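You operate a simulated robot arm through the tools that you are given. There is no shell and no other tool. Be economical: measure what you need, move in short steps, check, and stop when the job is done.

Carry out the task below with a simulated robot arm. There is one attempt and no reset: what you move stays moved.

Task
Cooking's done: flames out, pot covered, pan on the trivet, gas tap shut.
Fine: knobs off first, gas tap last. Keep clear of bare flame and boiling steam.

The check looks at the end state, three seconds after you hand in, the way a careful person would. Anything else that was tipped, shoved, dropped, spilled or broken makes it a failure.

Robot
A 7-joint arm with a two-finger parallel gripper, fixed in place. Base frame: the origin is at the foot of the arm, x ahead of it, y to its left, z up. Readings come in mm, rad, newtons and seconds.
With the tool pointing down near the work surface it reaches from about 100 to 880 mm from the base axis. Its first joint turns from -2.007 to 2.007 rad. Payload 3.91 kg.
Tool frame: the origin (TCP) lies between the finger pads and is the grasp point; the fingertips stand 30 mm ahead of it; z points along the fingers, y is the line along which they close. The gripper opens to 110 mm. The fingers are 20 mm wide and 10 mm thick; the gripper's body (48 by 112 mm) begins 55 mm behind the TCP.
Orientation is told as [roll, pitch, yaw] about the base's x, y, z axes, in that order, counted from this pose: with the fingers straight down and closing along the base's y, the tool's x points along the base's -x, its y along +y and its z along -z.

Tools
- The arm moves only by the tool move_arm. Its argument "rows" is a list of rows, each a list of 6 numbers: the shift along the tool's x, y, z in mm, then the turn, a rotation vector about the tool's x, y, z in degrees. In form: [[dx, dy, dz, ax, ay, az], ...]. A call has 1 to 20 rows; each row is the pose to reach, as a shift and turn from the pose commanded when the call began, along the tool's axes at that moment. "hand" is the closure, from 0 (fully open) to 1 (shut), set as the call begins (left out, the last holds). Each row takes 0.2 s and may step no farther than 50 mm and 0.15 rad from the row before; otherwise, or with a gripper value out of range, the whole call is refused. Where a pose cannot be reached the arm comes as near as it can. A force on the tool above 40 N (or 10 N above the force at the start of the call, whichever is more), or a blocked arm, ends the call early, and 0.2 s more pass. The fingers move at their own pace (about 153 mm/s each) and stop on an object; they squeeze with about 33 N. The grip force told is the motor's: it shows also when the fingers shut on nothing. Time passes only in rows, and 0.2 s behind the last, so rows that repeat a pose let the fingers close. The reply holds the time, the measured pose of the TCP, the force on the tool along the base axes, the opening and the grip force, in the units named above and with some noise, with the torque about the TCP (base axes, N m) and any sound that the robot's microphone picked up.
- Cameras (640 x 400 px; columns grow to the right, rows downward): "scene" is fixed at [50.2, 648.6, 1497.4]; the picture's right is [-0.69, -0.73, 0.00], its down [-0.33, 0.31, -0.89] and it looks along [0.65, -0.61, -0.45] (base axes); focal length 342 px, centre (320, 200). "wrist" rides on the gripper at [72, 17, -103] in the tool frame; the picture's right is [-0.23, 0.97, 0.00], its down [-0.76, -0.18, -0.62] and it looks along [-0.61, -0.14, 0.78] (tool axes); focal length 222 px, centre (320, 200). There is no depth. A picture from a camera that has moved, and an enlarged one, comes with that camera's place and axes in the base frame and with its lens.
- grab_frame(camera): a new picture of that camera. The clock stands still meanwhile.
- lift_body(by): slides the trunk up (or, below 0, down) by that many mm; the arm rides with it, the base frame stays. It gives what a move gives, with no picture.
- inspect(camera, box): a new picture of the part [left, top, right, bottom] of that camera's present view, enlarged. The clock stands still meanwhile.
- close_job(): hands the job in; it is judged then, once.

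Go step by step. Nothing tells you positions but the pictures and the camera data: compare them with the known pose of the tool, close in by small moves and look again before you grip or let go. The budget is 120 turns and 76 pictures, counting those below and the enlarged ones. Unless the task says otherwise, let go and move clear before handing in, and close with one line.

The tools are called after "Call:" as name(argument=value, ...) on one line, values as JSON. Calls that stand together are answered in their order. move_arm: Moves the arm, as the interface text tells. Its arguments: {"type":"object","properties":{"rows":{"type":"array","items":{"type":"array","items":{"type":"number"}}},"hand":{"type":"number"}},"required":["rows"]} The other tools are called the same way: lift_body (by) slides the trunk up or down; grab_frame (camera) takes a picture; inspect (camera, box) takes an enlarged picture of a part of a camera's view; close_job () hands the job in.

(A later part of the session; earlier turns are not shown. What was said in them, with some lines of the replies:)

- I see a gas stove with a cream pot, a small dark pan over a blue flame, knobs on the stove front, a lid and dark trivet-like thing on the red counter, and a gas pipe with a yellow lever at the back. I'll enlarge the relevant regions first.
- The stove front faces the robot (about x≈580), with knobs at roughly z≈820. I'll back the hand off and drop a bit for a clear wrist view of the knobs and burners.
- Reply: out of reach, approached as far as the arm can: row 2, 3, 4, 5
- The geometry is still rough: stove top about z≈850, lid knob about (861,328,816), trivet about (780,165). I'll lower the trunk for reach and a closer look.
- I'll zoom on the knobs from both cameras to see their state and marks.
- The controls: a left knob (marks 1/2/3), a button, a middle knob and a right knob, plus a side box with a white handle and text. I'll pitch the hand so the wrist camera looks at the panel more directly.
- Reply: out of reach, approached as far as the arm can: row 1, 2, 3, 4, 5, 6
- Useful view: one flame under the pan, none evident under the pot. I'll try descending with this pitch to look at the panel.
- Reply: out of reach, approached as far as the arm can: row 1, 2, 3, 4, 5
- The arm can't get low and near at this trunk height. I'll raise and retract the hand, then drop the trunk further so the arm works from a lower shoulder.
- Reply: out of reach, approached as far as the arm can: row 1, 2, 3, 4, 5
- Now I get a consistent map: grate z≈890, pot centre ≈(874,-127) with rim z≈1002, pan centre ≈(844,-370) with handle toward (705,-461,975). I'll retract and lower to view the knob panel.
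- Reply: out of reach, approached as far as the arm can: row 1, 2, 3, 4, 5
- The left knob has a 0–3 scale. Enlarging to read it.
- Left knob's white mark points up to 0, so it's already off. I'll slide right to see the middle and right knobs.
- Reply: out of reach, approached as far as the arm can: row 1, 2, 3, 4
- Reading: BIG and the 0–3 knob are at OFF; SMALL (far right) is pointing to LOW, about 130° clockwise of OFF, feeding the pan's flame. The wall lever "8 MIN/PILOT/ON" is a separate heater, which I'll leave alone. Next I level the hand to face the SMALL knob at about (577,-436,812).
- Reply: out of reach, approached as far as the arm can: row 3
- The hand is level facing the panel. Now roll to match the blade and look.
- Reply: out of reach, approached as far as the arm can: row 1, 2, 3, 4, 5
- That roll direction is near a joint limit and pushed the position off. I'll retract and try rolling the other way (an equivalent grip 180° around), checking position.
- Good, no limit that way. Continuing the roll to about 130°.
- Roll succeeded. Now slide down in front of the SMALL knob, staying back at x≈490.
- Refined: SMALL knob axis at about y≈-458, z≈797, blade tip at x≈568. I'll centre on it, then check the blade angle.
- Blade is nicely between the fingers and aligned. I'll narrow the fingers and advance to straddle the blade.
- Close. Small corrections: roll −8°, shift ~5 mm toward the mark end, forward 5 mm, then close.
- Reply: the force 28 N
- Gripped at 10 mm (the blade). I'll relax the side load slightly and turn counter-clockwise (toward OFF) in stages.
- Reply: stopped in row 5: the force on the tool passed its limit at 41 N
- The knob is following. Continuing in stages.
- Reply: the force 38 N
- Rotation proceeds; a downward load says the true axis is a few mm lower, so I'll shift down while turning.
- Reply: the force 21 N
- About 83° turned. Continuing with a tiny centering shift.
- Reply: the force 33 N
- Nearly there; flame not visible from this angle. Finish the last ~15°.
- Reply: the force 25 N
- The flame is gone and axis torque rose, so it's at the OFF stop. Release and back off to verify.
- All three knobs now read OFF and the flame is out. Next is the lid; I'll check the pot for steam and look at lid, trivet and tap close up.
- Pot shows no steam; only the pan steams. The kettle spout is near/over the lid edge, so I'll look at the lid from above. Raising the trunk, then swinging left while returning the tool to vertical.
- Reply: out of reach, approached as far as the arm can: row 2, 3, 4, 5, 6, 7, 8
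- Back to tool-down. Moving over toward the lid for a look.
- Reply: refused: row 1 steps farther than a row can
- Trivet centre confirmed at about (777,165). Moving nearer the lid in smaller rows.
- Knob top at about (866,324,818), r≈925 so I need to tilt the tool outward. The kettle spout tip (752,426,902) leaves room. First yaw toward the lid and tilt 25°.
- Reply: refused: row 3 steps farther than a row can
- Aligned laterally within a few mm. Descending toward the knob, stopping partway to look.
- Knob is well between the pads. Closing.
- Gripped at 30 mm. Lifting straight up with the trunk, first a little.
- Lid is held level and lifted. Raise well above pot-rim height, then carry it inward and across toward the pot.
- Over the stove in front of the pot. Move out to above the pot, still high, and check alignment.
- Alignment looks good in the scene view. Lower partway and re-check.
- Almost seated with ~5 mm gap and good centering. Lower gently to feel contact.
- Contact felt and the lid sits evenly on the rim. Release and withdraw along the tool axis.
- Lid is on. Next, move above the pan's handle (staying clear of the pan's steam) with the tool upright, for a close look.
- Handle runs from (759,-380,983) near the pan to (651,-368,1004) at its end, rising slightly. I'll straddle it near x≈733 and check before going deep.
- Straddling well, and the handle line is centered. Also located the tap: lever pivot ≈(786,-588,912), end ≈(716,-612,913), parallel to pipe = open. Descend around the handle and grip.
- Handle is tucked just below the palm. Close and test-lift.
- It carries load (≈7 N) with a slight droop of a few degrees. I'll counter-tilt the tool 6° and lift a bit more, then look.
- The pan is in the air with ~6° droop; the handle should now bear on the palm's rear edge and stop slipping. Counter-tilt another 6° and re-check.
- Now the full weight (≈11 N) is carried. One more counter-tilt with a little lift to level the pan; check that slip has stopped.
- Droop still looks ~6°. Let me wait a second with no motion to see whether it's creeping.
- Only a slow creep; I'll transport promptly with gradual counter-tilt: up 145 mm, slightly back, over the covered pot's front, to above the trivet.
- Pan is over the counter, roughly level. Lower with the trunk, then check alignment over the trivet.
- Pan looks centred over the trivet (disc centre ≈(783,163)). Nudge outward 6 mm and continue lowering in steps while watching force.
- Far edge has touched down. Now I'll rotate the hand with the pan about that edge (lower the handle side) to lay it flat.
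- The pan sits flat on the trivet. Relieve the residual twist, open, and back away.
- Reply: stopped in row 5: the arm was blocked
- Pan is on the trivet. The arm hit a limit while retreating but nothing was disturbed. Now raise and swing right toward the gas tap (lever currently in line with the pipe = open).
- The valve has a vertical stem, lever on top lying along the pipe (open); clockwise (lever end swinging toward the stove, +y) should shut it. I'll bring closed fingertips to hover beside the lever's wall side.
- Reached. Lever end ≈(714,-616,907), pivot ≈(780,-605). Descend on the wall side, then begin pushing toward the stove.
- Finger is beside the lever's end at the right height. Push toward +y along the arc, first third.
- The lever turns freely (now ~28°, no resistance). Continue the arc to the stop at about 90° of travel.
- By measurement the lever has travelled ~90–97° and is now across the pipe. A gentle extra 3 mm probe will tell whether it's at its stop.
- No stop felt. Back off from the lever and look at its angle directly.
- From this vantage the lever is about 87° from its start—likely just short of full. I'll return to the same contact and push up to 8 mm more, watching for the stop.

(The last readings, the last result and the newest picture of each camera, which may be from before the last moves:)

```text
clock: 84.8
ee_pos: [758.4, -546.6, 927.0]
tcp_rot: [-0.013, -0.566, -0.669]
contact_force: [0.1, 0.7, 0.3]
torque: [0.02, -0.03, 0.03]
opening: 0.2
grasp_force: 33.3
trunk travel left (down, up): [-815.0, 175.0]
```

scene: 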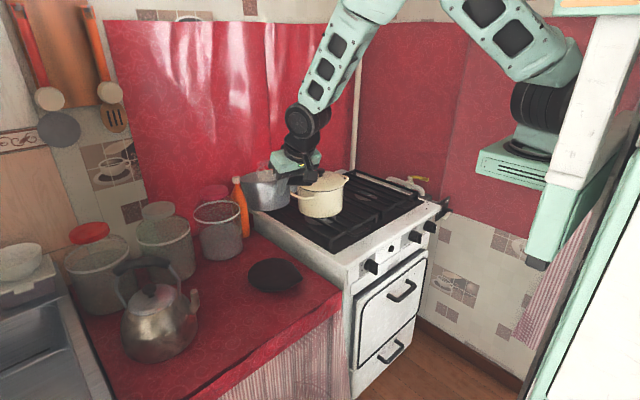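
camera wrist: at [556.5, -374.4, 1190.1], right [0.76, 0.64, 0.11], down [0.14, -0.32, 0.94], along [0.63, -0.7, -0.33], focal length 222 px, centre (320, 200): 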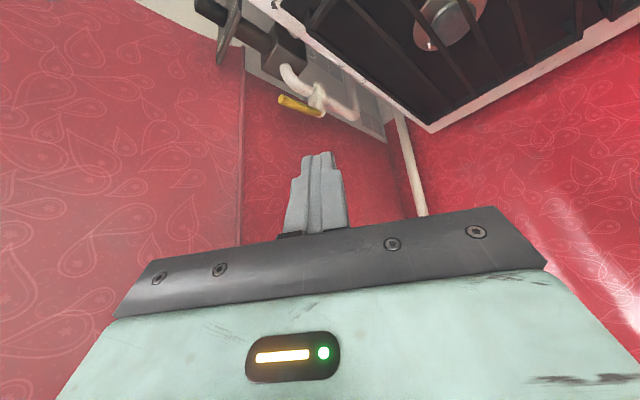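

Still free, now roughly perpendicular or slightly past by my count. Retreat the same way and use the last picture to verify.

Call:
move_arm(rows=[[12, -11, -7.5, 0, 0, 0], [24, -23.6, -16, 0, 0, 0], [13, -23.6, -33, 0, 0, 0], [2, -23.6, -50, 0, 0, 0], [-19, -22.3, -82.5, 0, 0, 0]])

Call:
inspect(camera="wrist", box=[240, 20, 440, 160])

```text
clock: 86.0
ee_pos: [721.7, -546.1, 1007.5]
tcp_rot: [-0.014, -0.566, -0.671]
contact_force: [-0.4, -0.5, -0.6]
torque: [0.01, -0.01, 0.0]
opening: 0.0
grasp_force: 33.0
trunk travel left (down, up): [-815.0, 175.0]
```

```text
2.86 times, centred on (340, 90) of wrist
camera zoom: at [642.3, -459.4, 1056.0], right [0.76, 0.64, 0.11], down [0.14, -0.32, 0.94], along [0.63, -0.7, -0.33], focal length 635 px, centre (263, 514)
```

zoom: 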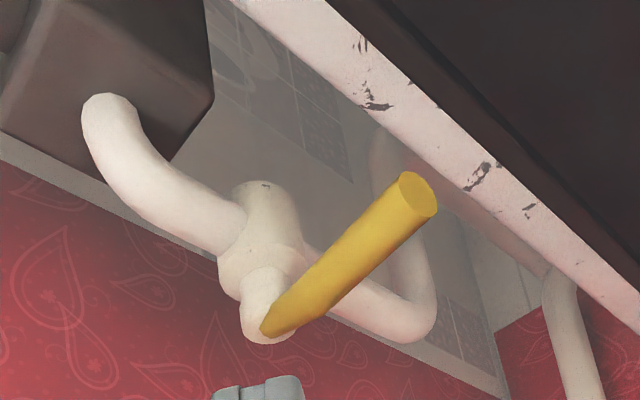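

The lever now stands square across the pipe (≈88–90°): shut. I'll pull the arm up and back clear, then hand in.

Call:
move_arm(rows=[[-12, 0, -40, 0, 0, 0], [-24, 0, -80, 0, 0, 0], [-30, 10, -120, 0, 0, 0]], hand=0.6)

Call:
close_job()

```text
clock: 86.8
ee_pos: [698.5, -514.0, 1123.0]
tcp_rot: [-0.014, -0.562, -0.672]
contact_force: [0.7, 0.0, -1.3]
torque: [0.03, 0.0, 0.0]
opening: 44.0
grasp_force: 0.0
trunk travel left (down, up): [-815.0, 175.0]
```

```text
The job is handed in.
```

The flame is out with all knobs at OFF, the pot is covered and the pan is on the trivet; the gas tap was shut last, its lever set square across the pipe by eye because I felt no stop.
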